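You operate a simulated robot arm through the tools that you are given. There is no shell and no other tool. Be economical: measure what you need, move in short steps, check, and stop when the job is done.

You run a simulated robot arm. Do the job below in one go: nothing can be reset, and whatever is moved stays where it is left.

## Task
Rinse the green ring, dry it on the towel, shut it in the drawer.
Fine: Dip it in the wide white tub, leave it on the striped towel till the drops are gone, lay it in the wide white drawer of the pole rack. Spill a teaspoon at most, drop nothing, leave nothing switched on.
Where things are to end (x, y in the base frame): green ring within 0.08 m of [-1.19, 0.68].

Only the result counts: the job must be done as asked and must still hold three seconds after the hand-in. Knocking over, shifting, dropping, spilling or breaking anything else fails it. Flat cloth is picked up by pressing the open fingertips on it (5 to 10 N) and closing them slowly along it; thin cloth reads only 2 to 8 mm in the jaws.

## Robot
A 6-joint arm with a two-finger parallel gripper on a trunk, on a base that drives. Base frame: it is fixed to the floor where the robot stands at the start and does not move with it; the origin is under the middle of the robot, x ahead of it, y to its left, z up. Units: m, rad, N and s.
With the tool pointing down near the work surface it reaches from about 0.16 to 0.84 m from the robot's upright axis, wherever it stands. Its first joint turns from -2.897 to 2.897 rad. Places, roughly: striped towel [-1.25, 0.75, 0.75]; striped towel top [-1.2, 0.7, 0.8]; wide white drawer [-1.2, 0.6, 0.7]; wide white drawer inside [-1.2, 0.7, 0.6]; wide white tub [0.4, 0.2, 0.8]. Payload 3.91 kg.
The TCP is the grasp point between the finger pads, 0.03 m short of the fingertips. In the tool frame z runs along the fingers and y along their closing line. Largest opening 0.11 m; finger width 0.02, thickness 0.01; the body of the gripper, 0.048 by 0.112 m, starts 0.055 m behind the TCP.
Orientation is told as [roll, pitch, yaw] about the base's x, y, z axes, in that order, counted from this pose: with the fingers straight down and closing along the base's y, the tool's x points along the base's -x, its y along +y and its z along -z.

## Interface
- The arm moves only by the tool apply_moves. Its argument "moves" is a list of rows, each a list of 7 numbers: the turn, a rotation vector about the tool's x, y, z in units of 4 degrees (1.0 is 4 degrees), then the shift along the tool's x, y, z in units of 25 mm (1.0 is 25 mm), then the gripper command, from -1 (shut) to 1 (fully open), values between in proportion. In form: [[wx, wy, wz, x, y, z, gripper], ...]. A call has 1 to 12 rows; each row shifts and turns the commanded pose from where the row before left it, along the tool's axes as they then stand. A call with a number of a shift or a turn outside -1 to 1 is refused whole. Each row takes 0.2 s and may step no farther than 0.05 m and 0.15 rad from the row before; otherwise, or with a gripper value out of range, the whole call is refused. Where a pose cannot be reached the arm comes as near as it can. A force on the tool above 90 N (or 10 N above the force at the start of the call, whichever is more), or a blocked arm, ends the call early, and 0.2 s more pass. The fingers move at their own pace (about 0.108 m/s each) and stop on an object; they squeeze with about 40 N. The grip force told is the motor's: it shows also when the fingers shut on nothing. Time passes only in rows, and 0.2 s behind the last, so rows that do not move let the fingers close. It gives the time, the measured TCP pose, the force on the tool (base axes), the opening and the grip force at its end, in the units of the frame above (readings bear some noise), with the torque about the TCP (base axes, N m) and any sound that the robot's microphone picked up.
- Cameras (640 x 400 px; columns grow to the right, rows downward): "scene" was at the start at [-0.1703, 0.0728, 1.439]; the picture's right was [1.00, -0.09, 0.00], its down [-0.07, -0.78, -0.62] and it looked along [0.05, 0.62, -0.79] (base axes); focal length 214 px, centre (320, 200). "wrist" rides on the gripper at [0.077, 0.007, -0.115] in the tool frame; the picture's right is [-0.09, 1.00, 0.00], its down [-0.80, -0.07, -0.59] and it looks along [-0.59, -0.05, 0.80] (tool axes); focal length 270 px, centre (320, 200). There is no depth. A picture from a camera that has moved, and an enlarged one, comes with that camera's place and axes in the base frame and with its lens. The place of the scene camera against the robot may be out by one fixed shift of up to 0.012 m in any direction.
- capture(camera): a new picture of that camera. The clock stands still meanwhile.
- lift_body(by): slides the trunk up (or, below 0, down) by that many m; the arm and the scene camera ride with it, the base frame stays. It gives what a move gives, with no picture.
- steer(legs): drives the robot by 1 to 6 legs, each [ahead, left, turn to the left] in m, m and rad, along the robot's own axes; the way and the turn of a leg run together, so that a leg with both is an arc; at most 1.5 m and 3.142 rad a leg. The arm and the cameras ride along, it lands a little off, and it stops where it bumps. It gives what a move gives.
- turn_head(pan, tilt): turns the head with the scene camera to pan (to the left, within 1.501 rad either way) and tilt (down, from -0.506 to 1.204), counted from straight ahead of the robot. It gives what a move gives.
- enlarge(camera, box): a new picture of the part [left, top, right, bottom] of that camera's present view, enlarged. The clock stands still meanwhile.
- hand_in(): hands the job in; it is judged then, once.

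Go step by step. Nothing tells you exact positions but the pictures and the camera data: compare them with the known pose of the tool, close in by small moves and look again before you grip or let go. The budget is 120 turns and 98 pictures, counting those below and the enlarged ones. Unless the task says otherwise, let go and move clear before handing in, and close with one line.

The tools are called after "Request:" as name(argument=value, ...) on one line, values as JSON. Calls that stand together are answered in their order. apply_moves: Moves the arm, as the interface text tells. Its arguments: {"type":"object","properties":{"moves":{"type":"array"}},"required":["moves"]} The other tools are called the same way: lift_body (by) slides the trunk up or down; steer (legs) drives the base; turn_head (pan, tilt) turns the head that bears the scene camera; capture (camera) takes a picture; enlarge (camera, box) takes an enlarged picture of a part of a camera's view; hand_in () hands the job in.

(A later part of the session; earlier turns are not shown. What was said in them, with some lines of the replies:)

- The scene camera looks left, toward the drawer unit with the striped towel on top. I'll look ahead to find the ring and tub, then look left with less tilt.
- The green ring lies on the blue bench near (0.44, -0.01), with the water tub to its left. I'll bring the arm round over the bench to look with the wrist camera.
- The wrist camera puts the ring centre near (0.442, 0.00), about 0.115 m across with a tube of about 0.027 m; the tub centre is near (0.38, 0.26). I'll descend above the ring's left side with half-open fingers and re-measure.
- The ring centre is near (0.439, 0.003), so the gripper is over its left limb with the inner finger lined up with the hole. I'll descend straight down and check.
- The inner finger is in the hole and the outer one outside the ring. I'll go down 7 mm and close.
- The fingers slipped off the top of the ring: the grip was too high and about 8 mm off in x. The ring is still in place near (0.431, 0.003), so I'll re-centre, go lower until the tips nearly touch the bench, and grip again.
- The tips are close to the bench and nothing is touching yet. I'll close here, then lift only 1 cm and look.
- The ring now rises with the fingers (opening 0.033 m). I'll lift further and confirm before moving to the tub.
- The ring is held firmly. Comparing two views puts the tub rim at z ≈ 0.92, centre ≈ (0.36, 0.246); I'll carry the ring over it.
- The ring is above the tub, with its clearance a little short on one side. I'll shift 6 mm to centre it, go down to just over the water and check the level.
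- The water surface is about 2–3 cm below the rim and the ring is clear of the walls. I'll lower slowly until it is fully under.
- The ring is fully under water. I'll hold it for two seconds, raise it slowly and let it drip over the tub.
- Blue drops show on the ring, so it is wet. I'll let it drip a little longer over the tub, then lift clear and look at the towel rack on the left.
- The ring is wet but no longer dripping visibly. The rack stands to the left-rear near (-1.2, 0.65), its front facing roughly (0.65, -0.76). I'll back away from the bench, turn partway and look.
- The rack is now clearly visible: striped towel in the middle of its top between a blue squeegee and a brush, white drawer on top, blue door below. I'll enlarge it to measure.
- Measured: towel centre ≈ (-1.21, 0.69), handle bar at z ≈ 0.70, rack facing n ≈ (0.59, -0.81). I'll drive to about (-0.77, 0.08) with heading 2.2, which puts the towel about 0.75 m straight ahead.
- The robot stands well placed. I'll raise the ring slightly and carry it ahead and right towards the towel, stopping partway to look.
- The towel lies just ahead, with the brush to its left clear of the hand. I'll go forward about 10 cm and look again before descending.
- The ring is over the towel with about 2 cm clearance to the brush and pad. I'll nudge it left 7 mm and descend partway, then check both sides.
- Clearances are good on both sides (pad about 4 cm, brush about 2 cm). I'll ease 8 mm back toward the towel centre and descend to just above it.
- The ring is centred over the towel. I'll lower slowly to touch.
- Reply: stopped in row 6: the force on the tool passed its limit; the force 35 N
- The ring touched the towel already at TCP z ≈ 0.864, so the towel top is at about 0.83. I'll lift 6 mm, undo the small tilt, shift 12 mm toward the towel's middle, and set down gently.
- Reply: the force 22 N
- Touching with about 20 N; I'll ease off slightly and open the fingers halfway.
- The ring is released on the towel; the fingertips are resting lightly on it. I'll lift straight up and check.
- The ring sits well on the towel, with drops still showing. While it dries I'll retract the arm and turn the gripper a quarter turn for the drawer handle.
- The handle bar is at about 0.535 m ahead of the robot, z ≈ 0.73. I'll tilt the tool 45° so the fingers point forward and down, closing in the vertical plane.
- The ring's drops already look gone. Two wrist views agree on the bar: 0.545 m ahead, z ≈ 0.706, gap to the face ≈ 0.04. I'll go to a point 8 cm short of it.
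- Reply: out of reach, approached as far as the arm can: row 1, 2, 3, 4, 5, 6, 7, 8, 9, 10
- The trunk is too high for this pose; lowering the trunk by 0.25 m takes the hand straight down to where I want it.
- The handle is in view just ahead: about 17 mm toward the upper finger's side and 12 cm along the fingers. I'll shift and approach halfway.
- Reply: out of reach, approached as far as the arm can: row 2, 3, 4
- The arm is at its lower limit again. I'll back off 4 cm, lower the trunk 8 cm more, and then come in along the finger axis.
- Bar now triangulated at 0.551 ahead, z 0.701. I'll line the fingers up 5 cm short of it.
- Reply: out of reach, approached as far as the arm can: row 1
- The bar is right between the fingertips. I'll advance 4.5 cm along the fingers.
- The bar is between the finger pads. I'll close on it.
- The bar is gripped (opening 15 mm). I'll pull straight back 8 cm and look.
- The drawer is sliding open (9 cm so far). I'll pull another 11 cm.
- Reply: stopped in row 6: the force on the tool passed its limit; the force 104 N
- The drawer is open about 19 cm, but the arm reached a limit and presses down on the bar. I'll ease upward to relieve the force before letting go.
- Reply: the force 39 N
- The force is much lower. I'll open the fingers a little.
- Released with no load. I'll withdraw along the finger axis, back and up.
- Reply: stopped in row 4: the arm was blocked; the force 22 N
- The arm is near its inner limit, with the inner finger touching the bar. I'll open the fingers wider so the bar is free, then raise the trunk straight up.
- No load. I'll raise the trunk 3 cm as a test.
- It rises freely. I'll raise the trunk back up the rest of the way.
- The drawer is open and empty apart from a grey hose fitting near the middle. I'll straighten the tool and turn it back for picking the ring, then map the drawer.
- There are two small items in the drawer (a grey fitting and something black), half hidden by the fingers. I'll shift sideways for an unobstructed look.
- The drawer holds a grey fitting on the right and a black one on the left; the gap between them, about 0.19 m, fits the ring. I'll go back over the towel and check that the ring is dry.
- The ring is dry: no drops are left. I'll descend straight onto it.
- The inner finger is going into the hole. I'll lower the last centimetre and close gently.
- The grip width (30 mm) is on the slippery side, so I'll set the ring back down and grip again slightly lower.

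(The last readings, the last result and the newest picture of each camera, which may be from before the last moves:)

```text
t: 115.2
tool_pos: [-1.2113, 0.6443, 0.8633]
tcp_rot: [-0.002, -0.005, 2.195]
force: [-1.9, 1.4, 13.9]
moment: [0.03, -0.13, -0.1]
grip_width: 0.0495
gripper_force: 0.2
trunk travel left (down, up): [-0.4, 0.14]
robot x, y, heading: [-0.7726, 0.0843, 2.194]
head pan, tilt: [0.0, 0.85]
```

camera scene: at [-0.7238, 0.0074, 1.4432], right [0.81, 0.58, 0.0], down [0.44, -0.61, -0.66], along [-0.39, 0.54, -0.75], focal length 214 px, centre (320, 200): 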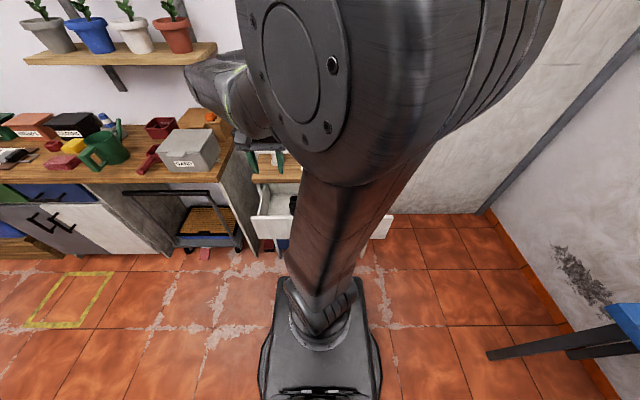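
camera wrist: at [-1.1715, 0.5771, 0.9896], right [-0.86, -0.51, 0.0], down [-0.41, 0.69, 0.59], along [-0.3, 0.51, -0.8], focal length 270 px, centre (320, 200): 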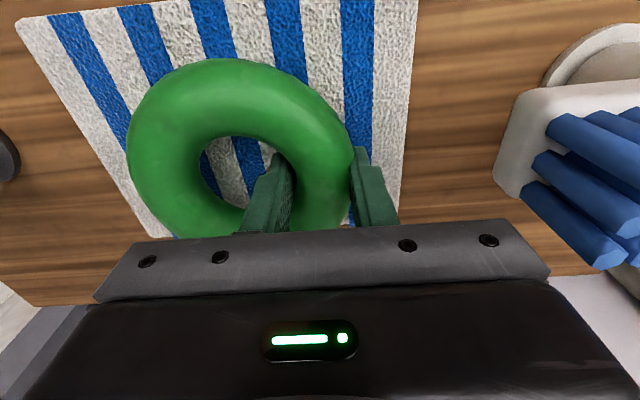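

Touching the towel at 14 N would drag the cloth, so I'll rise about 1.5 mm and close there. The ring image and width then match the earlier hold that stayed firm.

Request:
apply_moves(moves=[[0, 0, 0, 0, 0, -0.07, -0.1], [0, 0, 0, 0, 0, 0, -0.1]])

Request:
apply_moves(moves=[[0, 0, 0, 0, 0, 0, -0.3], [0, 0, 0, 0, 0, 0, -0.6], [0, 0, 0, 0, 0, 0, -1], [0, 0, 0, 0, 0, 0, -1], [0, 0, 0, 0, 0, 0, -1]])

Request:
apply_moves(moves=[[0, 0, 0, 0, 0, -0.1, -1], [0, 0, 0, 0, 0, -0.15, -1], [0, 0, 0, 0, 0, 0, -1], [0, 0, 0, 0, 0, 0, -1], [0, 0, 0, 0, 0, 0, -1], [0, 0, 0, 0, 0, 0, -1], [0, 0, 0, 0, 0, 0, -1]])

Request:
capture(camera="wrist")

```text
t: 115.8
tool_pos: [-1.2101, 0.6426, 0.8645]
tcp_rot: [0.0, 0.001, 2.193]
force: [-3.8, 4.1, 8.7]
moment: [0.2, 0.01, 0.15]
grip_width: 0.0494
gripper_force: 0.0
trunk travel left (down, up): [-0.4, 0.14]
robot x, y, heading: [-0.7714, 0.0849, 2.198]
head pan, tilt: [0.0, 0.85]
```

```text
t: 117.0
tool_pos: [-1.2098, 0.6417, 0.8636]
tcp_rot: [0.001, 0.0, 2.195]
force: [4.0, 0.6, 8.1]
moment: [0.1, -0.28, 0.01]
grip_width: 0.0305
gripper_force: 39.8
trunk travel left (down, up): [-0.4, 0.14]
robot x, y, heading: [-0.7688, 0.0864, 2.195]
head pan, tilt: [0.0, 0.85]
```

```text
t: 118.6
tool_pos: [-1.2094, 0.6435, 0.87]
tcp_rot: [0.001, -0.001, 2.194]
force: [-0.2, 0.0, 0.3]
moment: [-0.01, 0.02, 0.01]
grip_width: 0.0304
gripper_force: 40.2
trunk travel left (down, up): [-0.4, 0.14]
robot x, y, heading: [-0.7647, 0.0849, 2.194]
head pan, tilt: [0.0, 0.85]
```

```text
38 pictures are left
camera wrist: at [-1.1717, 0.5769, 0.9835], right [-0.86, -0.51, 0.0], down [-0.41, 0.69, 0.59], along [-0.3, 0.51, -0.8], focal length 270 px, centre (320, 200)
```

wrist: 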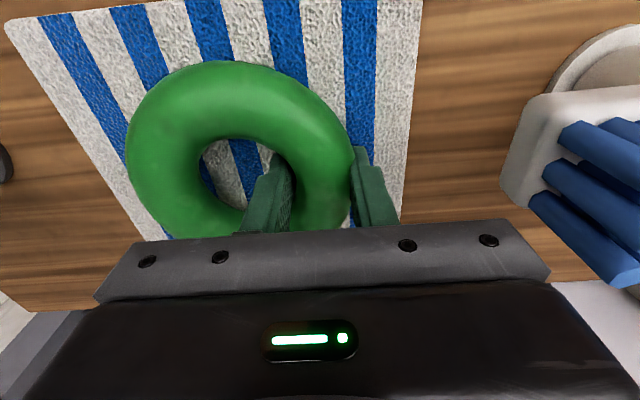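

The ring is held and steady after 1.4 s. I'll lift 2 cm more and recheck that the grip isn't creeping.

Request:
apply_moves(moves=[[0, 0, 0, 0, 0, -0.2, -1], [0, 0, 0, 0, 0, -0.3, -1], [0, 0, 0, 0, 0, -0.3, -1], [0, 0, 0, 0, 0, 0, -1], [0, 0, 0, 0, 0, 0, -1], [0, 0, 0, 0, 0, 0, -1], [0, 0, 0, 0, 0, 0, -1], [0, 0, 0, 0, 0, 0, -1], [0, 0, 0, 0, 0, 0, -1], [0, 0, 0, 0, 0, 0, -1]])

Request:
capture(camera="wrist")

```text
t: 120.8
tool_pos: [-1.211, 0.644, 0.8901]
tcp_rot: [0.002, 0.001, 2.194]
force: [-0.4, -0.2, -0.8]
moment: [0.01, 0.02, 0.01]
grip_width: 0.0305
gripper_force: 39.9
trunk travel left (down, up): [-0.4, 0.14]
robot x, y, heading: [-0.7661, 0.0864, 2.191]
head pan, tilt: [0.0, 0.85]
```

```text
37 pictures are left
camera wrist: at [-1.1717, 0.5775, 1.0036], right [-0.86, -0.51, 0.0], down [-0.41, 0.69, 0.59], along [-0.3, 0.51, -0.8], focal length 270 px, centre (320, 200)
```

wrist: 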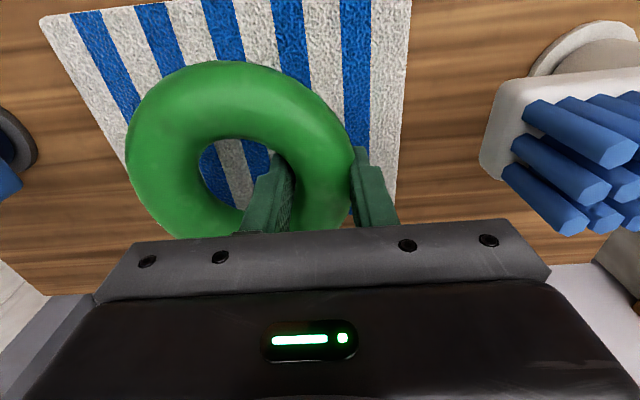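

The grip is stable. I'll raise, retract over the open drawer, and look down at it.

Request:
apply_moves(moves=[[0, 0, 0, 0, 0, -0.6, -1], [0, 0, 0, 0, 0, -0.8, -1], [0, 0, 0, 0, 0, -0.8, -1], [0, 0, 0, 0.5, 0, -0.4, -1], [0, 0, 0, 0.8, 0, 0, -1], [0, 0, 0, 0.8, 0, 0, -1], [0, 0, 0, 0.8, 0, 0, -1], [0, 0, 0, 0.8, 0, 0, -1], [0, 0, 0, 0.8, 0, 0, -1], [0, 0, 0, 0.8, 0, 0, -1], [0, 0, 0, 0.8, 0, 0, -1], [0, 0, 0, 0.8, 0, 0, -1]])

Request:
capture(camera="wrist")

```text
t: 123.4
tool_pos: [-1.109, 0.5026, 0.9544]
tcp_rot: [-0.001, 0.002, 2.195]
force: [0.0, 0.3, -0.3]
moment: [-0.04, 0.01, 0.01]
grip_width: 0.0304
gripper_force: 40.4
trunk travel left (down, up): [-0.4, 0.14]
robot x, y, heading: [-0.7694, 0.0841, 2.188]
head pan, tilt: [0.0, 0.85]
```

```text
36 pictures are left
camera wrist: at [-1.0703, 0.4361, 1.0683], right [-0.86, -0.51, 0.0], down [-0.41, 0.69, 0.59], along [-0.3, 0.51, -0.8], focal length 270 px, centre (320, 200)
```

wrist: 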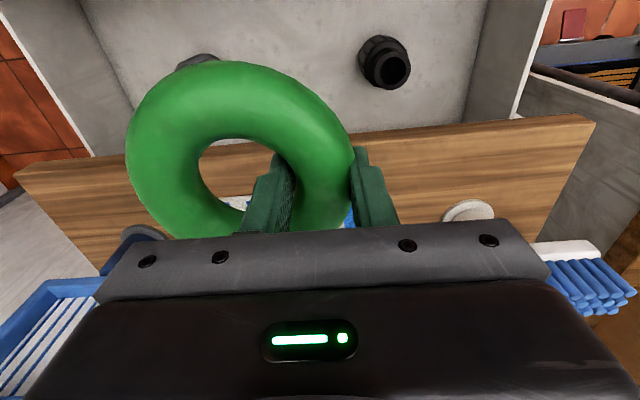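

The gap between the two fittings runs from about 8 cm left to 10 cm right, so I'll centre the ring there, 7–8 cm in front of the rack's top edge.

Request:
apply_moves(moves=[[0, 0, 0, 0.8, 0.14, 0, -1], [0, 0, 0, 0.84, 0.14, 0, -1]])

Request:
capture(camera="wrist")

Request:
capture(camera="scene")

```text
t: 124.0
tool_pos: [-1.091, 0.4654, 0.9551]
tcp_rot: [0.001, -0.001, 2.193]
force: [-0.2, -0.2, -0.8]
moment: [0.0, 0.03, -0.01]
grip_width: 0.0304
gripper_force: 39.5
trunk travel left (down, up): [-0.4, 0.14]
robot x, y, heading: [-0.7705, 0.0828, 2.196]
head pan, tilt: [0.0, 0.85]
```

```text
35 pictures are left
camera wrist: at [-1.0527, 0.3988, 1.0686], right [-0.86, -0.51, 0.0], down [-0.41, 0.69, 0.59], along [-0.3, 0.51, -0.8], focal length 270 px, centre (320, 200)
```

wrist: 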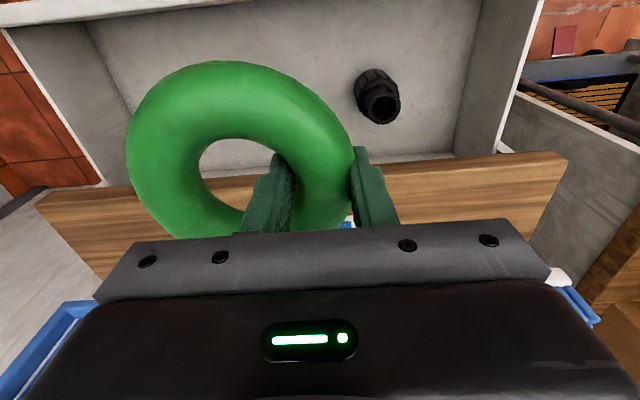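

```text
34 pictures are left
camera scene: at [-0.7235, 0.0072, 1.4431], right [0.81, 0.58, 0.0], down [0.44, -0.61, -0.66], along [-0.39, 0.54, -0.75], focal length 214 px, centre (320, 200)
```

scene: 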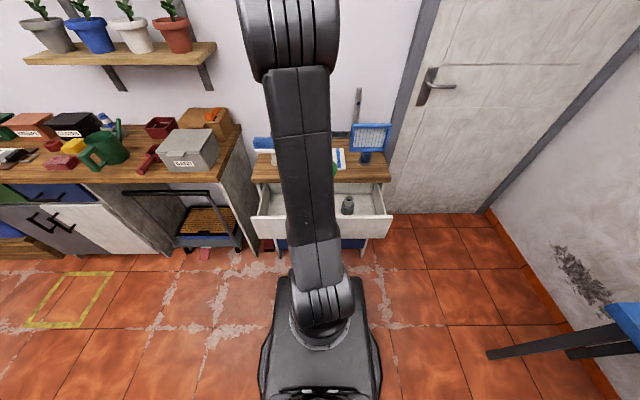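

I'll enlarge the scene view of the drawer to place the fittings and front panel exactly.

Request:
enlarge(camera="scene", box=[240, 130, 400, 260])

```text
3.08 times, centred on (320, 195) of scene
camera zoom: at [-0.7235, 0.0072, 1.4431], right [0.81, 0.58, 0.0], down [0.44, -0.61, -0.66], along [-0.39, 0.54, -0.75], focal length 660 px, centre (320, 215)
```

zoom: 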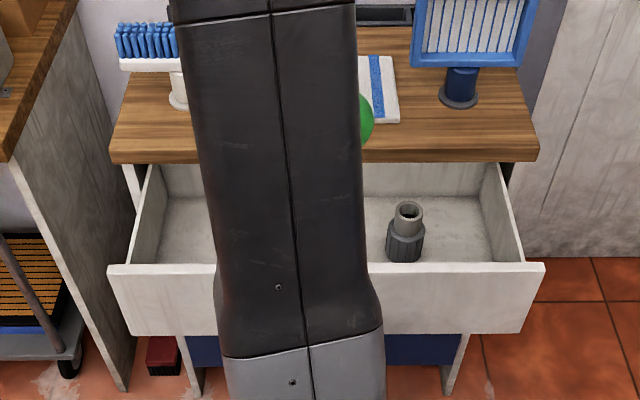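

Both fittings stand upright, about 9 cm tall, so I'll turn the tool 15° to keep the hand clear of the black one. Then I'll lower the trunk in stages.

Request:
apply_moves(moves=[[0, 0, 0, 0.5, -0.3, 0, -1], [0, 0, -0.94, 0, 0, 0, -1], [0, 0, -0.94, 0, 0, 0, -1], [0, 0, -0.94, 0, 0, 0, -1], [0, 0, -0.93, 0, 0, 0, -1]])

Request:
lift_body(by=-0.1)

Request:
capture(camera="wrist")

```text
t: 125.2
tool_pos: [-1.0777, 0.4599, 0.9555]
tcp_rot: [0.001, 0.0, 2.457]
force: [0.1, 0.3, -1.2]
moment: [-0.01, 0.01, 0.01]
grip_width: 0.0302
gripper_force: 40.2
trunk travel left (down, up): [-0.4, 0.14]
robot x, y, heading: [-0.769, 0.0836, 2.193]
head pan, tilt: [0.0, 0.85]
```

```text
t: 126.6
tool_pos: [-1.0776, 0.4596, 0.855]
tcp_rot: [0.002, 0.0, 2.457]
force: [-0.1, -0.1, -0.9]
moment: [-0.04, 0.0, 0.01]
grip_width: 0.0303
gripper_force: 40.1
trunk travel left (down, up): [-0.3, 0.24]
robot x, y, heading: [-0.7695, 0.0845, 2.192]
head pan, tilt: [0.0, 0.85]
```

```text
32 pictures are left
camera wrist: at [-1.0231, 0.406, 0.9687], right [-0.7, -0.72, 0.0], down [-0.58, 0.56, 0.59], along [-0.43, 0.41, -0.8], focal length 270 px, centre (320, 200)
```

wrist: 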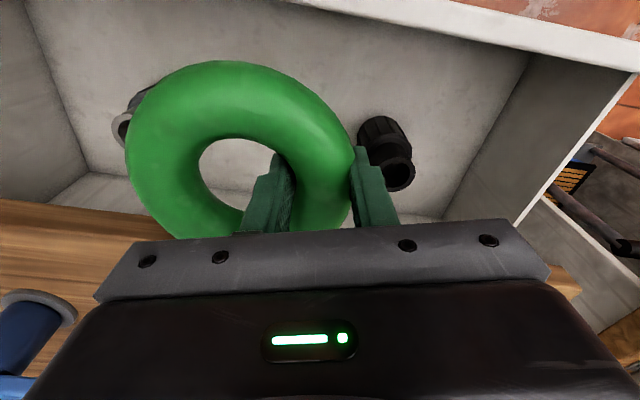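

The ring's rear edge is too close to the rack's top board (about 0.553 m ahead; the drawer front is at 0.411). I'll shift 9 mm back to centre it in the opening and look again.

Request:
apply_moves(moves=[[0, 0, 0, 0.35, 0.09, 0, -1], [0, 0, 0, 0, 0, 0.3, -1]])

Request:
capture(camera="wrist")

Request:
turn_head(pan=-0.6, tilt=0.85)

Request:
capture(camera="scene")

```text
t: 127.2
tool_pos: [-1.0726, 0.4535, 0.848]
tcp_rot: [0.0, 0.001, 2.456]
force: [-0.4, -0.1, -0.4]
moment: [0.01, 0.01, 0.01]
grip_width: 0.0301
gripper_force: 40.2
trunk travel left (down, up): [-0.3, 0.24]
robot x, y, heading: [-0.7679, 0.0849, 2.196]
head pan, tilt: [0.0, 0.85]
```

```text
31 pictures are left
camera wrist: at [-1.0173, 0.3989, 0.9614], right [-0.7, -0.72, 0.0], down [-0.58, 0.56, 0.59], along [-0.43, 0.41, -0.8], focal length 270 px, centre (320, 200)
```

wrist: 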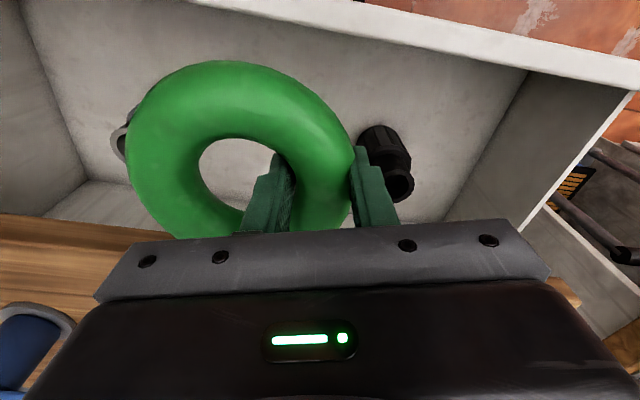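

```text
t: 128.2
tool_pos: [-1.0725, 0.4534, 0.8485]
tcp_rot: [0.001, 0.0, 2.456]
force: [0.4, 0.2, -1.0]
moment: [0.0, 0.0, -0.03]
grip_width: 0.0304
gripper_force: 40.4
trunk travel left (down, up): [-0.3, 0.24]
robot x, y, heading: [-0.7715, 0.0851, 2.196]
head pan, tilt: [-0.6, 0.85]
```

```text
30 pictures are left
camera scene: at [-0.68, 0.0222, 1.3431], right [1.0, 0.02, 0.0], down [0.02, -0.75, -0.66], along [-0.02, 0.66, -0.75], focal length 214 px, centre (320, 200)
```

scene: 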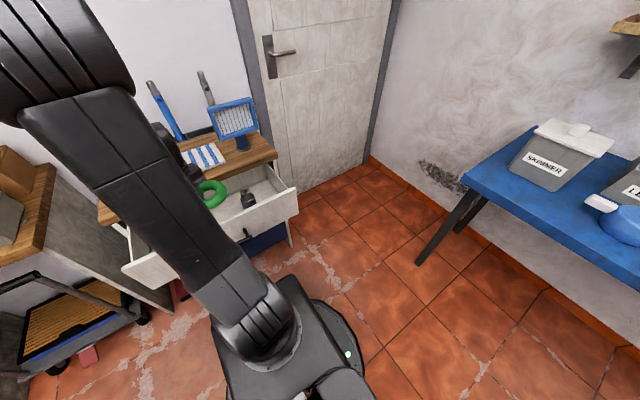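

This scene view shows the ring above the drawer; I'll enlarge it.

Request:
enlarge(camera="scene", box=[150, 130, 310, 260])

```text
3.08 times, centred on (230, 195) of scene
camera zoom: at [-0.68, 0.0222, 1.3431], right [1.0, 0.02, 0.0], down [0.02, -0.75, -0.66], along [-0.02, 0.66, -0.75], focal length 660 px, centre (597, 215)
```

zoom: 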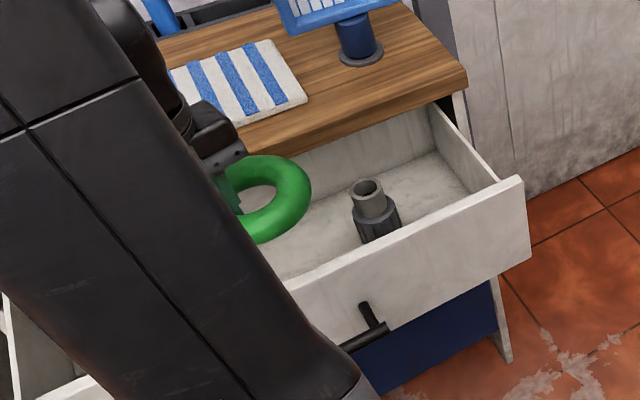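

The ring appears to clear the board by 1–2 cm. I'll tilt the tool 5° so the wrist camera clears the drawer front, then descend in small stages with force checks.

Request:
apply_moves(moves=[[0, 0.65, 0, 0, 0, 0, -1], [0, 0.6, 0, 0, 0, 0, -1]])

Request:
lift_body(by=-0.025)

Request:
enlarge(camera="scene", box=[150, 110, 310, 240])

```text
t: 128.8
tool_pos: [-1.0732, 0.4521, 0.8478]
tcp_rot: [-0.001, 0.087, 2.456]
force: [-0.4, -0.6, -0.9]
moment: [-0.06, 0.0, -0.01]
grip_width: 0.0303
gripper_force: 39.9
trunk travel left (down, up): [-0.3, 0.24]
robot x, y, heading: [-0.7731, 0.0822, 2.192]
head pan, tilt: [-0.6, 0.85]
```

```text
t: 129.5
tool_pos: [-1.0724, 0.4535, 0.8234]
tcp_rot: [0.001, 0.087, 2.456]
force: [-0.5, -0.5, -0.9]
moment: [0.01, 0.01, 0.02]
grip_width: 0.0306
gripper_force: 39.9
trunk travel left (down, up): [-0.275, 0.265]
robot x, y, heading: [-0.7717, 0.0829, 2.196]
head pan, tilt: [-0.6, 0.85]
```

```text
3.08 times, centred on (230, 175) of scene
camera zoom: at [-0.6799, 0.0222, 1.3181], right [1.0, 0.02, 0.0], down [0.02, -0.75, -0.66], along [-0.02, 0.66, -0.75], focal length 660 px, centre (597, 277)
```

zoom: 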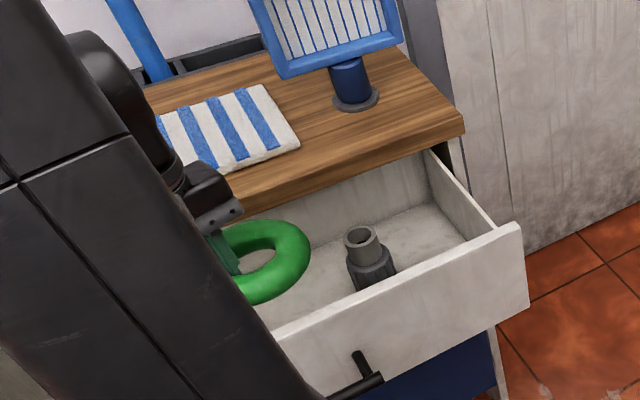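

The ring is passing in front of the board with a visible gap and no force. I'll continue down 5 cm.

Request:
lift_body(by=-0.05)

Request:
capture(camera="wrist")

Request:
enlarge(camera="scene", box=[150, 90, 310, 220])

```text
t: 130.4
tool_pos: [-1.0716, 0.4533, 0.7728]
tcp_rot: [-0.001, 0.088, 2.454]
force: [0.3, -0.2, -0.2]
moment: [-0.01, 0.02, 0.01]
grip_width: 0.0303
gripper_force: 40.4
trunk travel left (down, up): [-0.225, 0.315]
robot x, y, heading: [-0.7661, 0.0811, 2.194]
head pan, tilt: [-0.6, 0.85]
```

```text
27 pictures are left
camera wrist: at [-1.0255, 0.4054, 0.8925], right [-0.7, -0.72, -0.01], down [-0.61, 0.59, 0.52], along [-0.37, 0.37, -0.85], focal length 270 px, centre (320, 200)
```

wrist: 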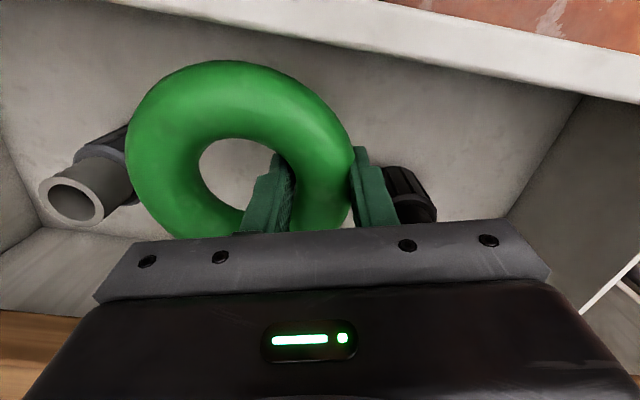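

```text
3.08 times, centred on (230, 155) of scene
camera zoom: at [-0.6799, 0.0222, 1.2681], right [1.0, 0.02, 0.0], down [0.02, -0.75, -0.66], along [-0.02, 0.66, -0.75], focal length 660 px, centre (597, 338)
```

zoom: 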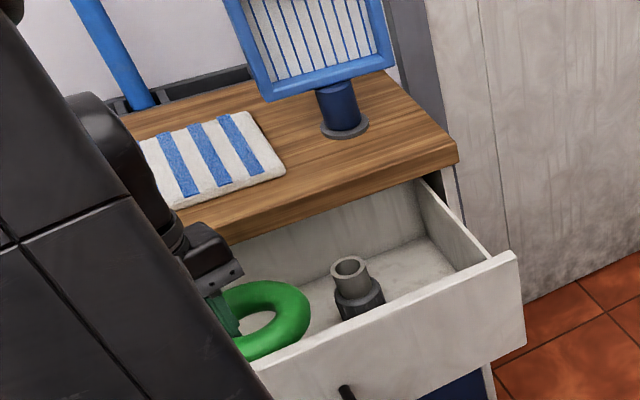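

Clearances to both fittings look good. I'll descend another 6 cm.

Request:
lift_body(by=-0.06)

Request:
capture(camera="wrist")

Request:
enlarge(camera="scene", box=[150, 70, 310, 200])

```text
t: 131.4
tool_pos: [-1.0732, 0.4547, 0.7121]
tcp_rot: [0.0, 0.087, 2.456]
force: [-0.7, 0.3, -1.4]
moment: [0.02, 0.03, 0.02]
grip_width: 0.0304
gripper_force: 39.7
trunk travel left (down, up): [-0.165, 0.375]
robot x, y, heading: [-0.7707, 0.0854, 2.191]
head pan, tilt: [-0.6, 0.85]
```

```text
25 pictures are left
camera wrist: at [-1.0256, 0.4054, 0.8325], right [-0.7, -0.72, -0.01], down [-0.61, 0.59, 0.52], along [-0.37, 0.37, -0.85], focal length 270 px, centre (320, 200)
```

wrist: 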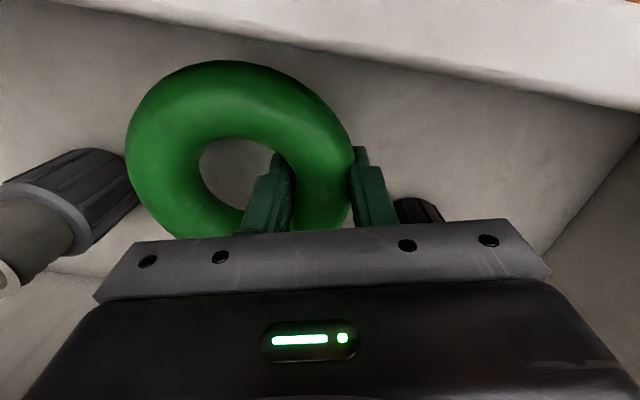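

```text
3.08 times, centred on (230, 135) of scene
camera zoom: at [-0.6799, 0.0222, 1.2081], right [1.0, 0.02, 0.0], down [0.02, -0.75, -0.66], along [-0.02, 0.66, -0.75], focal length 660 px, centre (597, 400)
```

zoom: 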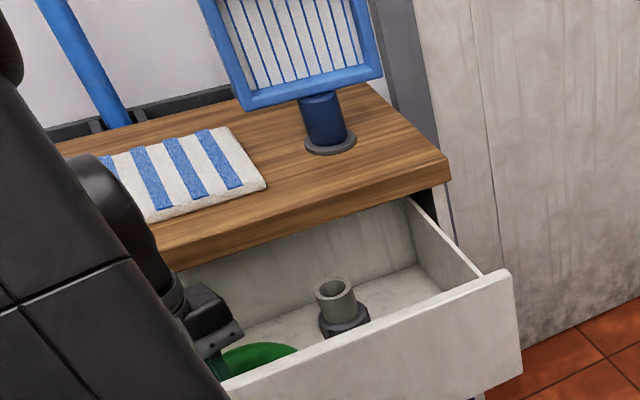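

No contact yet. I'll go down another 2 cm with the trunk, then in small steps until the ring touches the drawer floor.

Request:
lift_body(by=-0.02)

Request:
apply_moves(moves=[[0, 0, 0, -0.01, 0, 0.12, -1], [0, 0, 0, -0.01, 0, 0.12, -1], [0, 0, 0, -0.01, 0, 0.12, -1]])

```text
t: 132.1
tool_pos: [-1.0729, 0.4524, 0.6925]
tcp_rot: [0.001, 0.087, 2.455]
force: [-0.2, -0.8, 0.5]
moment: [-0.06, 0.0, -0.01]
grip_width: 0.0305
gripper_force: 39.9
trunk travel left (down, up): [-0.145, 0.395]
robot x, y, heading: [-0.7707, 0.0865, 2.196]
head pan, tilt: [-0.6, 0.85]
```

```text
t: 132.9
tool_pos: [-1.0729, 0.4533, 0.6839]
tcp_rot: [0.0, 0.087, 2.456]
force: [0.0, -0.5, -0.8]
moment: [-0.03, 0.01, -0.03]
grip_width: 0.0303
gripper_force: 40.0
trunk travel left (down, up): [-0.145, 0.395]
robot x, y, heading: [-0.7724, 0.0864, 2.195]
head pan, tilt: [-0.6, 0.85]
```

Request:
apply_moves(moves=[[0, 0, 0, -0.01, 0, 0.1, -1], [0, 0, 0, -0.01, 0, 0.1, -1], [0, 0, 0, -0.01, 0, 0.1, -1]])

Request:
capture(camera="wrist")

```text
t: 133.7
tool_pos: [-1.0726, 0.4524, 0.6781]
tcp_rot: [0.0, 0.082, 2.457]
force: [-2.7, 0.4, 34.2]
moment: [0.63, 0.56, 0.05]
grip_width: 0.0305
gripper_force: 39.7
trunk travel left (down, up): [-0.145, 0.395]
robot x, y, heading: [-0.7685, 0.0829, 2.19]
head pan, tilt: [-0.6, 0.85]
```

```text
23 pictures are left
camera wrist: at [-1.0253, 0.4046, 0.7982], right [-0.7, -0.72, -0.01], down [-0.61, 0.59, 0.53], along [-0.37, 0.37, -0.85], focal length 270 px, centre (320, 200)
```

wrist: 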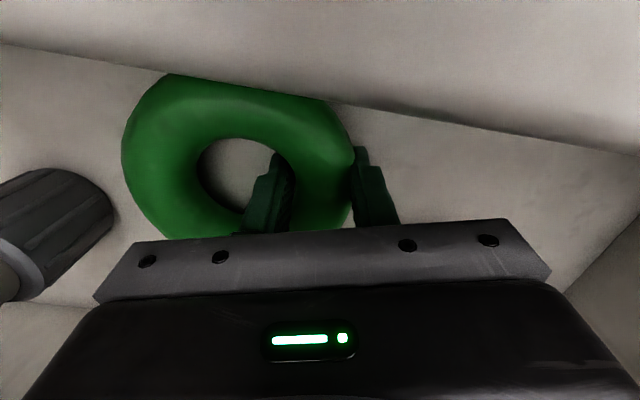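

The ring's far side rests on the drawer floor. I'll ease off the pressure and open the fingers to let it settle flat.

Request:
apply_moves(moves=[[0, 0, 0, 0, 0, -0.06, -1], [0, 0, 0, 0, 0, 0, -1]])

Request:
apply_moves(moves=[[0, 0, 0, 0, 0, 0, -0.4], [0, 0, 0, 0, 0, 0, -0.3], [0, 0, 0, 0, 0, 0, -0.15], [0, 0, 0, 0, 0, 0, -0.15]])

Request:
capture(camera="wrist")

```text
t: 134.3
tool_pos: [-1.0727, 0.4529, 0.6792]
tcp_rot: [0.0, 0.086, 2.458]
force: [-5.5, -2.0, 29.7]
moment: [0.75, 0.58, 0.22]
grip_width: 0.0305
gripper_force: 40.1
trunk travel left (down, up): [-0.145, 0.395]
robot x, y, heading: [-0.7723, 0.0816, 2.191]
head pan, tilt: [-0.6, 0.85]
```

```text
t: 135.3
tool_pos: [-1.0703, 0.4533, 0.6793]
tcp_rot: [0.001, 0.085, 2.454]
force: [6.9, 6.1, 33.1]
moment: [0.24, 0.03, 0.16]
grip_width: 0.0438
gripper_force: 0.0
trunk travel left (down, up): [-0.145, 0.395]
robot x, y, heading: [-0.7715, 0.0829, 2.2]
head pan, tilt: [-0.6, 0.85]
```

```text
22 pictures are left
camera wrist: at [-1.0234, 0.4055, 0.7985], right [-0.7, -0.71, -0.01], down [-0.61, 0.59, 0.52], along [-0.37, 0.37, -0.85], focal length 270 px, centre (320, 200)
```

wrist: 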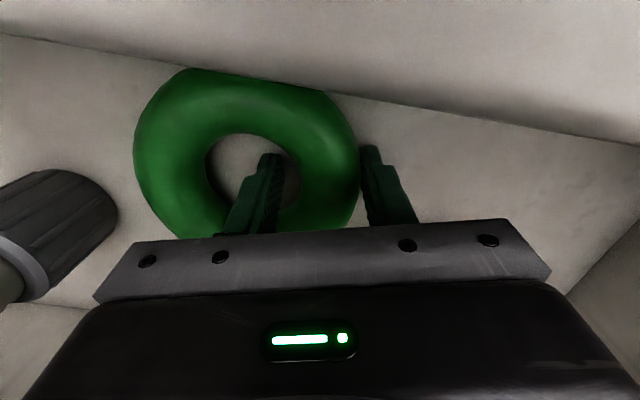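

Released; the fingertips themselves rest on the floor. I'll raise straight up and check the ring stays.

Request:
lift_body(by=0.04)

Request:
capture(camera="wrist")

```text
t: 136.1
tool_pos: [-1.0719, 0.4531, 0.7165]
tcp_rot: [0.002, 0.09, 2.456]
force: [-0.1, 0.3, -0.1]
moment: [-0.01, -0.01, 0.0]
grip_width: 0.0466
gripper_force: 0.1
trunk travel left (down, up): [-0.185, 0.355]
robot x, y, heading: [-0.7697, 0.0849, 2.191]
head pan, tilt: [-0.6, 0.85]
```

```text
21 pictures are left
camera wrist: at [-1.0255, 0.4054, 0.8372], right [-0.7, -0.72, -0.01], down [-0.61, 0.59, 0.52], along [-0.37, 0.37, -0.85], focal length 270 px, centre (320, 200)
```

wrist: 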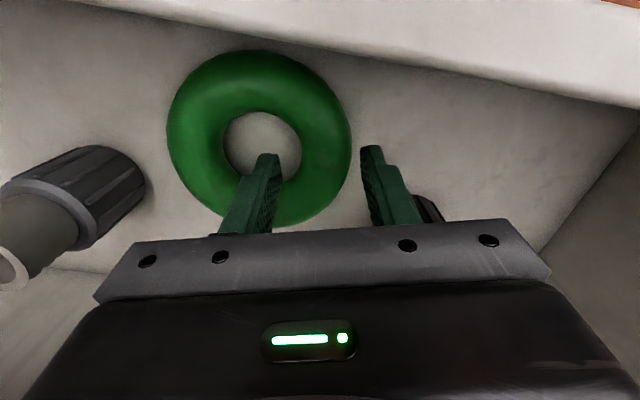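

The ring lies flat on the drawer floor, clear of both fittings. I'll lift the hand well out.

Request:
lift_body(by=0.25)

Request:
capture(camera="wrist")

```text
t: 138.7
tool_pos: [-1.0717, 0.4534, 0.9682]
tcp_rot: [-0.001, 0.088, 2.457]
force: [0.2, -0.4, -1.0]
moment: [-0.01, 0.0, -0.05]
grip_width: 0.0469
gripper_force: 0.0
trunk travel left (down, up): [-0.435, 0.105]
robot x, y, heading: [-0.7704, 0.0813, 2.2]
head pan, tilt: [-0.6, 0.85]
```

```text
20 pictures are left
camera wrist: at [-1.0255, 0.4056, 1.0874], right [-0.7, -0.72, -0.01], down [-0.61, 0.59, 0.52], along [-0.37, 0.37, -0.85], focal length 270 px, centre (320, 200)
```

wrist: 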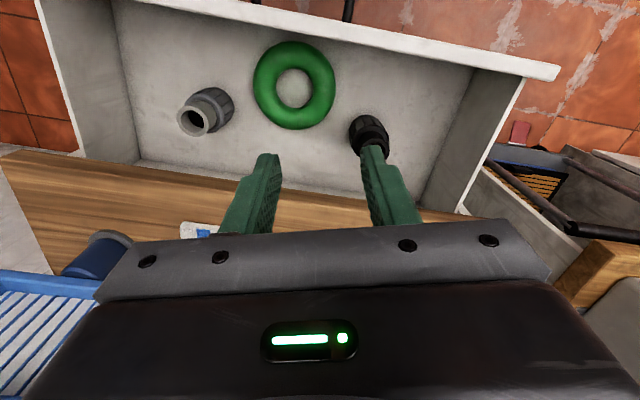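

The ring sits flat between the fittings, at about (-1.16, 0.64) once the drawer is shut, which is within tolerance. Next I'll back the robot up 15 cm for room, close the fingers and tilt the tool so I can push the handle bar in.

Request:
steer(legs=[[-0.15, 0, 0]])

Request:
apply_moves(moves=[[0, -0.65, 0, 0, 0, 0, -1], [0, -0.6, 0, 0, 0, 0, -1], [0, 0, 0.94, 0, 0, 0, -1], [0, 0, 0.94, 0, 0, 0, -1], [0, 0, 0.94, 0, 0, 0, -1], [0, 0, 0.93, 0, 0, 0, -1]])

Request:
apply_moves(moves=[[0, -0.94, 0, 0, 0, 0, -1], [0, -0.94, 0, 0, 0, 0, -1], [0, -0.94, 0, 0, 0, 0, -1], [0, -0.94, 0, 0, 0, 0, -1], [0, -0.94, 0, 0, 0, 0, -1], [0, -0.94, 0, 0, 0, 0, -1], [0, -0.94, 0, 0, 0, 0, -1], [0, -0.92, 0, 0, 0, 0, -1]])

Request:
capture(camera="wrist")

```text
t: 140.0
tool_pos: [-0.9849, 0.3324, 0.9684]
tcp_rot: [0.0, 0.088, 2.455]
force: [0.8, -0.7, 0.0]
moment: [-0.02, 0.02, 0.01]
grip_width: 0.0468
gripper_force: 0.0
trunk travel left (down, up): [-0.435, 0.105]
robot x, y, heading: [-0.6859, -0.0339, 2.191]
head pan, tilt: [-0.6, 0.85]
```

```text
t: 141.4
tool_pos: [-0.9856, 0.3338, 0.9684]
tcp_rot: [0.0, -0.001, 2.191]
force: [-0.7, -0.7, 0.3]
moment: [-0.01, -0.02, 0.03]
grip_width: 0.0001
gripper_force: 37.6
trunk travel left (down, up): [-0.435, 0.105]
robot x, y, heading: [-0.6823, -0.0367, 2.192]
head pan, tilt: [-0.6, 0.85]
```

```text
t: 143.2
tool_pos: [-0.9857, 0.333, 0.9674]
tcp_rot: [0.001, -0.523, 2.191]
force: [-0.4, 0.1, -0.4]
moment: [0.0, -0.01, 0.02]
grip_width: 0.0
gripper_force: 37.6
trunk travel left (down, up): [-0.435, 0.105]
robot x, y, heading: [-0.6882, -0.0402, 2.193]
head pan, tilt: [-0.6, 0.85]
```

```text
19 pictures are left
camera wrist: at [-0.9191, 0.2277, 1.0276], right [-0.85, -0.52, 0.05], down [-0.17, 0.36, 0.92], along [-0.49, 0.77, -0.4], focal length 270 px, centre (320, 200)
```

wrist: 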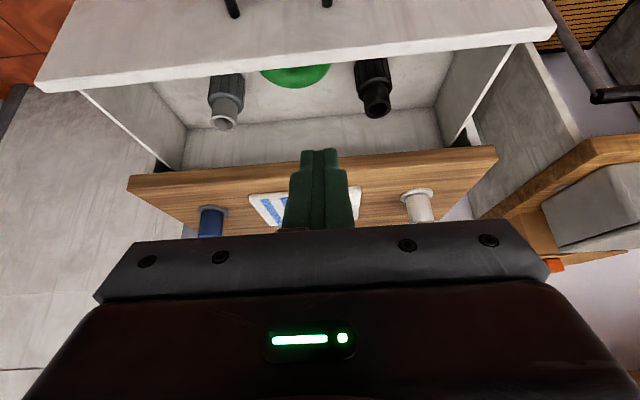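

The drawer contents are undisturbed. I'll move the closed fingers back in front of the handle, then lower.

Request:
apply_moves(moves=[[0, 0, 0, 0.78, -0.59, -0.45, -1], [0, 0, 0, 0.78, -0.59, -0.45, -1]])

Request:
lift_body(by=-0.15)

Request:
capture(camera="wrist")

```text
t: 143.8
tool_pos: [-0.9345, 0.3132, 0.9676]
tcp_rot: [0.001, -0.524, 2.194]
force: [-0.2, -0.1, 0.2]
moment: [0.01, -0.01, 0.01]
grip_width: 0.0
gripper_force: 38.0
trunk travel left (down, up): [-0.435, 0.105]
robot x, y, heading: [-0.6855, -0.0373, 2.196]
head pan, tilt: [-0.6, 0.85]
```

```text
t: 145.6
tool_pos: [-0.935, 0.3143, 0.8176]
tcp_rot: [0.001, -0.523, 2.191]
force: [0.6, -0.7, -0.1]
moment: [0.03, 0.01, 0.01]
grip_width: 0.0
gripper_force: 37.3
trunk travel left (down, up): [-0.285, 0.255]
robot x, y, heading: [-0.6854, -0.0336, 2.195]
head pan, tilt: [-0.6, 0.85]
```

```text
18 pictures are left
camera wrist: at [-0.8686, 0.2095, 0.8777], right [-0.85, -0.52, 0.04], down [-0.17, 0.36, 0.92], along [-0.49, 0.77, -0.4], focal length 270 px, centre (320, 200)
```

wrist: 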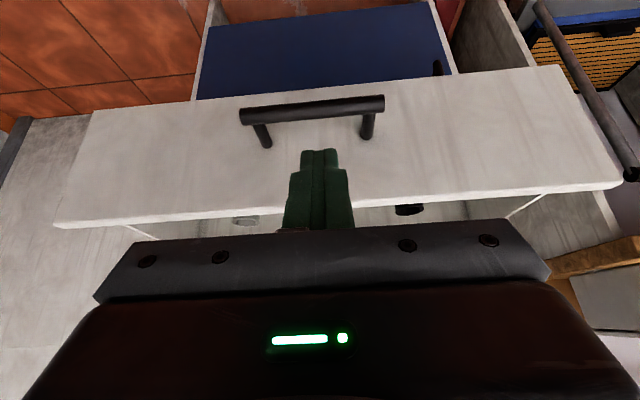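

The fingers are centred on the handle, about 7 cm in front of it. I'll lower the last 11 cm and look.

Request:
lift_body(by=-0.11)

Request:
capture(camera="wrist")

```text
t: 147.0
tool_pos: [-0.9352, 0.3159, 0.7087]
tcp_rot: [0.002, -0.524, 2.193]
force: [0.0, -0.8, 0.5]
moment: [0.01, 0.01, -0.02]
grip_width: 0.0
gripper_force: 38.0
trunk travel left (down, up): [-0.175, 0.365]
robot x, y, heading: [-0.6829, -0.0381, 2.196]
head pan, tilt: [-0.6, 0.85]
```

```text
17 pictures are left
camera wrist: at [-0.8686, 0.2095, 0.7677], right [-0.85, -0.52, 0.04], down [-0.17, 0.36, 0.92], along [-0.49, 0.77, -0.4], focal length 270 px, centre (320, 200)
```

wrist: 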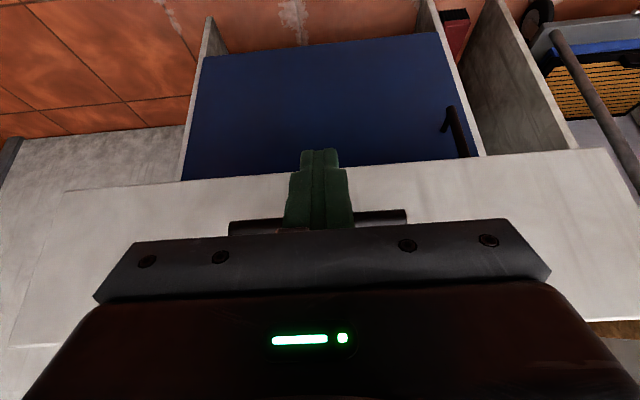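

Fingers are level with the bar. I'll approach and push slowly so the fittings and ring don't slide.

Request:
apply_moves(moves=[[0, 0, 0, -0.52, 0, 0.3, -1], [0, 0, 0, -0.52, 0, 0.3, -1], [0, 0, 0, -0.26, 0, 0.15, -1], [0, 0, 0, -0.2, 0, 0.115, -1], [0, 0, 0, -0.2, 0, 0.115, -1], [0, 0, 0, -0.25, 0, 0.144, -1], [0, 0, 0, -0.3, 0, 0.173, -1], [0, 0, 0, -0.346, 0, 0.2, -1], [0, 0, 0, -0.346, 0, 0.2, -1], [0, 0, 0, -0.346, 0, 0.2, -1], [0, 0, 0, -0.346, 0, 0.2, -1], [0, 0, 0, -0.346, 0, 0.2, -1]])

Request:
capture(camera="wrist")

```text
t: 149.6
tool_pos: [-1.0023, 0.4077, 0.7079]
tcp_rot: [0.0, -0.523, 2.193]
force: [-0.5, 0.0, 0.2]
moment: [0.01, 0.01, 0.02]
grip_width: 0.0001
gripper_force: 38.0
trunk travel left (down, up): [-0.175, 0.365]
robot x, y, heading: [-0.6842, -0.0352, 2.195]
head pan, tilt: [-0.6, 0.85]
```

```text
16 pictures are left
camera wrist: at [-0.9353, 0.3025, 0.7674], right [-0.85, -0.52, 0.04], down [-0.17, 0.36, 0.92], along [-0.49, 0.77, -0.4], focal length 270 px, centre (320, 200)
```

wrist: 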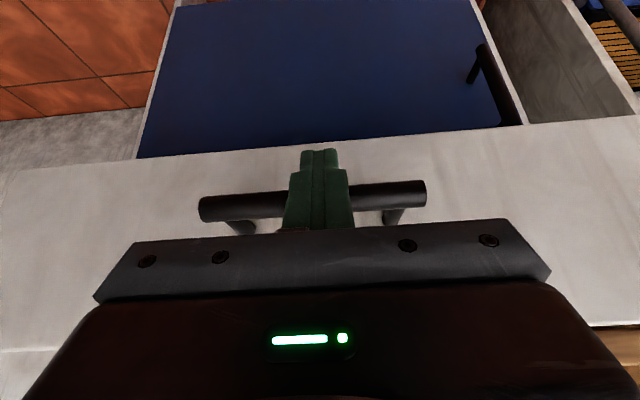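

The drawer appears to be moving in with little resistance. I'll keep pushing.

Request:
apply_moves(moves=[[0, 0, 0, -0.346, 0, 0.2, -1], [0, 0, 0, -0.346, 0, 0.2, -1], [0, 0, 0, -0.346, 0, 0.2, -1], [0, 0, 0, -0.346, 0, 0.2, -1], [0, 0, 0, -0.346, 0, 0.2, -1], [0, 0, 0, -0.346, 0, 0.2, -1], [0, 0, 0, -0.346, 0, 0.2, -1], [0, 0, 0, -0.346, 0, 0.2, -1], [0, 0, 0, -0.346, 0, 0.2, -1], [0, 0, 0, -0.346, 0, 0.2, -1]])

Request:
capture(camera="wrist")

```text
t: 151.8
tool_pos: [-1.0601, 0.4882, 0.7082]
tcp_rot: [0.002, -0.524, 2.193]
force: [0.5, -1.1, -1.3]
moment: [-0.03, 0.0, 0.0]
grip_width: 0.0
gripper_force: 37.1
trunk travel left (down, up): [-0.175, 0.365]
robot x, y, heading: [-0.6845, -0.033, 2.194]
head pan, tilt: [-0.6, 0.85]
```

```text
15 pictures are left
camera wrist: at [-0.9938, 0.383, 0.7671], right [-0.85, -0.52, 0.04], down [-0.17, 0.36, 0.92], along [-0.49, 0.77, -0.4], focal length 270 px, centre (320, 200)
```

wrist: 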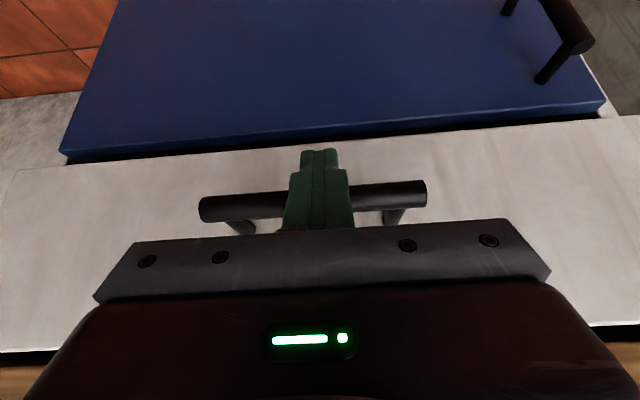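

The drawer is almost in, about 3–4 cm left. I'll push on in small steps until it seats.

Request:
apply_moves(moves=[[0, 0, 0, -0.26, 0, 0.15, -1], [0, 0, 0, -0.26, 0, 0.15, -1], [0, 0, 0, -0.2, 0, 0.115, -1], [0, 0, 0, -0.17, 0, 0.1, -1], [0, 0, 0, -0.17, 0, 0.1, -1]])

Request:
capture(camera="wrist")

```text
t: 153.0
tool_pos: [-1.0762, 0.5113, 0.7052]
tcp_rot: [0.0, -0.52, 2.192]
force: [7.7, -13.7, -1.9]
moment: [-0.07, -0.04, 0.06]
grip_width: 0.0003
gripper_force: 37.7
trunk travel left (down, up): [-0.175, 0.365]
robot x, y, heading: [-0.6826, -0.0375, 2.196]
head pan, tilt: [-0.6, 0.85]
```

```text
14 pictures are left
camera wrist: at [-1.0104, 0.4072, 0.7664], right [-0.85, -0.52, 0.04], down [-0.18, 0.37, 0.91], along [-0.49, 0.77, -0.4], focal length 270 px, centre (320, 200)
```

wrist: 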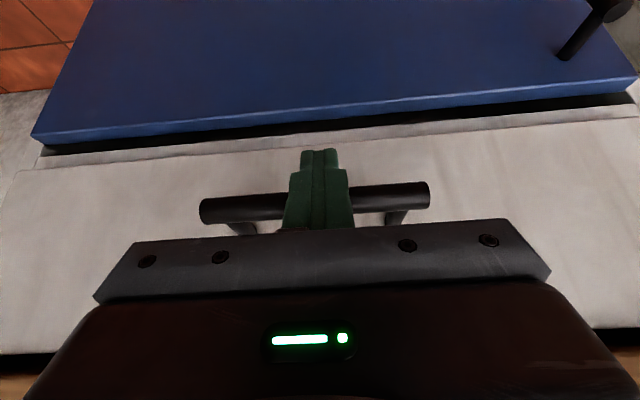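

A 16 N reaction suggests the drawer has seated. I'll press a few mm more to be sure.

Request:
apply_moves(moves=[[0, 0, 0, -0.1, 0, 0.058, -1], [0, 0, 0, -0.1, 0, 0.058, -1], [0, 0, 0, 0, 0, 0, -1]])

```text
t: 153.8
tool_pos: [-1.0766, 0.514, 0.7046]
tcp_rot: [0.001, -0.512, 2.193]
force: [29.8, -44.6, -7.3]
moment: [-0.33, -0.02, 0.23]
grip_width: 0.0001
gripper_force: 37.7
trunk travel left (down, up): [-0.175, 0.365]
robot x, y, heading: [-0.6848, -0.0323, 2.193]
head pan, tilt: [-0.6, 0.85]
```

It's firmly seated (54 N, no motion). I'll back off and verify.

Request:
apply_moves(moves=[[0, 0, 0, 0.15, 0, -0.09, -1], [0, 0, 0, 0.35, 0, -0.2, -1], [0, 0, 0, 0.69, 0, -0.4, -1], [0, 0, 0, 0.69, 0, -0.4, -1], [0, 0, 0, 0.69, 0, -0.4, -1], [0, 0, 0, 0.69, 0, -0.4, -1], [0, 0, 0, 0.69, 0, -0.4, -1], [0, 0, 0, 0.69, 0, -0.4, -1]])

Request:
lift_body(by=0.26)

Request:
capture(camera="wrist")

Request:
turn_head(pan=-0.4, tilt=0.7)

Request:
capture(camera="scene")

```text
t: 155.6
tool_pos: [-1.0049, 0.4088, 0.7077]
tcp_rot: [0.001, -0.523, 2.193]
force: [0.2, -0.1, -1.1]
moment: [0.01, 0.04, -0.01]
grip_width: 0.0
gripper_force: 37.3
trunk travel left (down, up): [-0.175, 0.365]
robot x, y, heading: [-0.6885, -0.0352, 2.19]
head pan, tilt: [-0.6, 0.85]
```

```text
t: 158.3
tool_pos: [-1.0038, 0.4082, 0.9679]
tcp_rot: [-0.001, -0.522, 2.193]
force: [0.0, -0.1, 0.6]
moment: [-0.02, 0.0, 0.02]
grip_width: 0.0
gripper_force: 37.7
trunk travel left (down, up): [-0.435, 0.105]
robot x, y, heading: [-0.6853, -0.0386, 2.196]
head pan, tilt: [-0.6, 0.85]
```

```text
13 pictures are left
camera wrist: at [-0.9368, 0.3041, 1.027], right [-0.85, -0.52, 0.04], down [-0.17, 0.36, 0.92], along [-0.49, 0.77, -0.4], focal length 270 px, centre (320, 200)
```

wrist: 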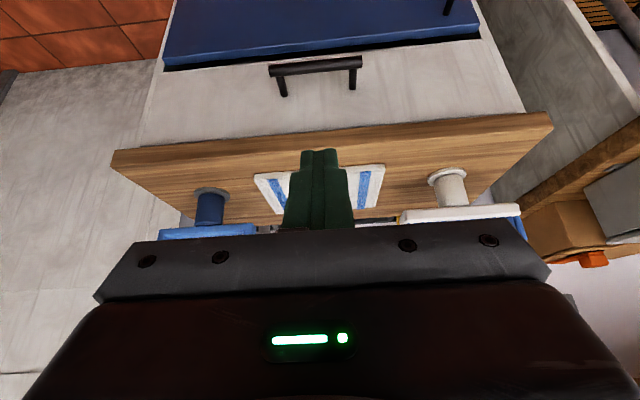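

```text
t: 159.0
tool_pos: [-1.0027, 0.4093, 0.9669]
tcp_rot: [0.0, -0.522, 2.192]
force: [0.5, 0.3, -0.5]
moment: [-0.04, -0.02, 0.0]
grip_width: 0.0001
gripper_force: 38.2
trunk travel left (down, up): [-0.435, 0.105]
robot x, y, heading: [-0.684, -0.0364, 2.192]
head pan, tilt: [-0.4, 0.7]
```

```text
12 pictures are left
camera scene: at [-0.6102, -0.0939, 1.4904], right [0.98, 0.22, 0.0], down [0.14, -0.63, -0.76], along [-0.17, 0.75, -0.64], focal length 214 px, centre (320, 200)
```

scene: 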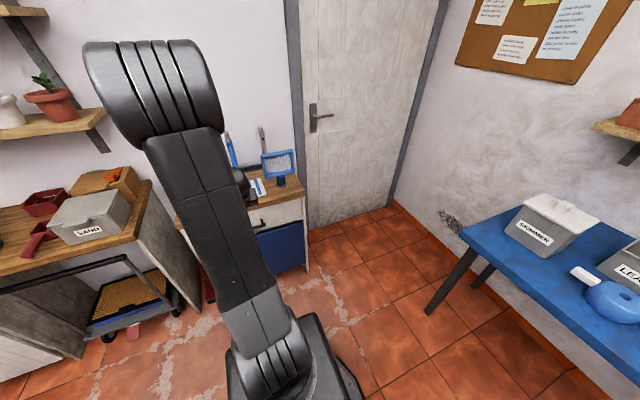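

The drawer is shut with the towel, brush and pad as they were, the ring is inside near (-1.16, 0.64), and the arm is clear. I'm handing in.

Request:
hand_in()

```text
The job is handed in.
```

I dipped the green ring in the tub, dried it on the striped towel until the drops were gone, and shut it in the wide white drawer. By my estimate it lies at about (-1.16, 0.64), roughly 0.05 m from the target. My first grip on it, over the bench, slipped off before I re-gripped it. I have not seen the judge's result.
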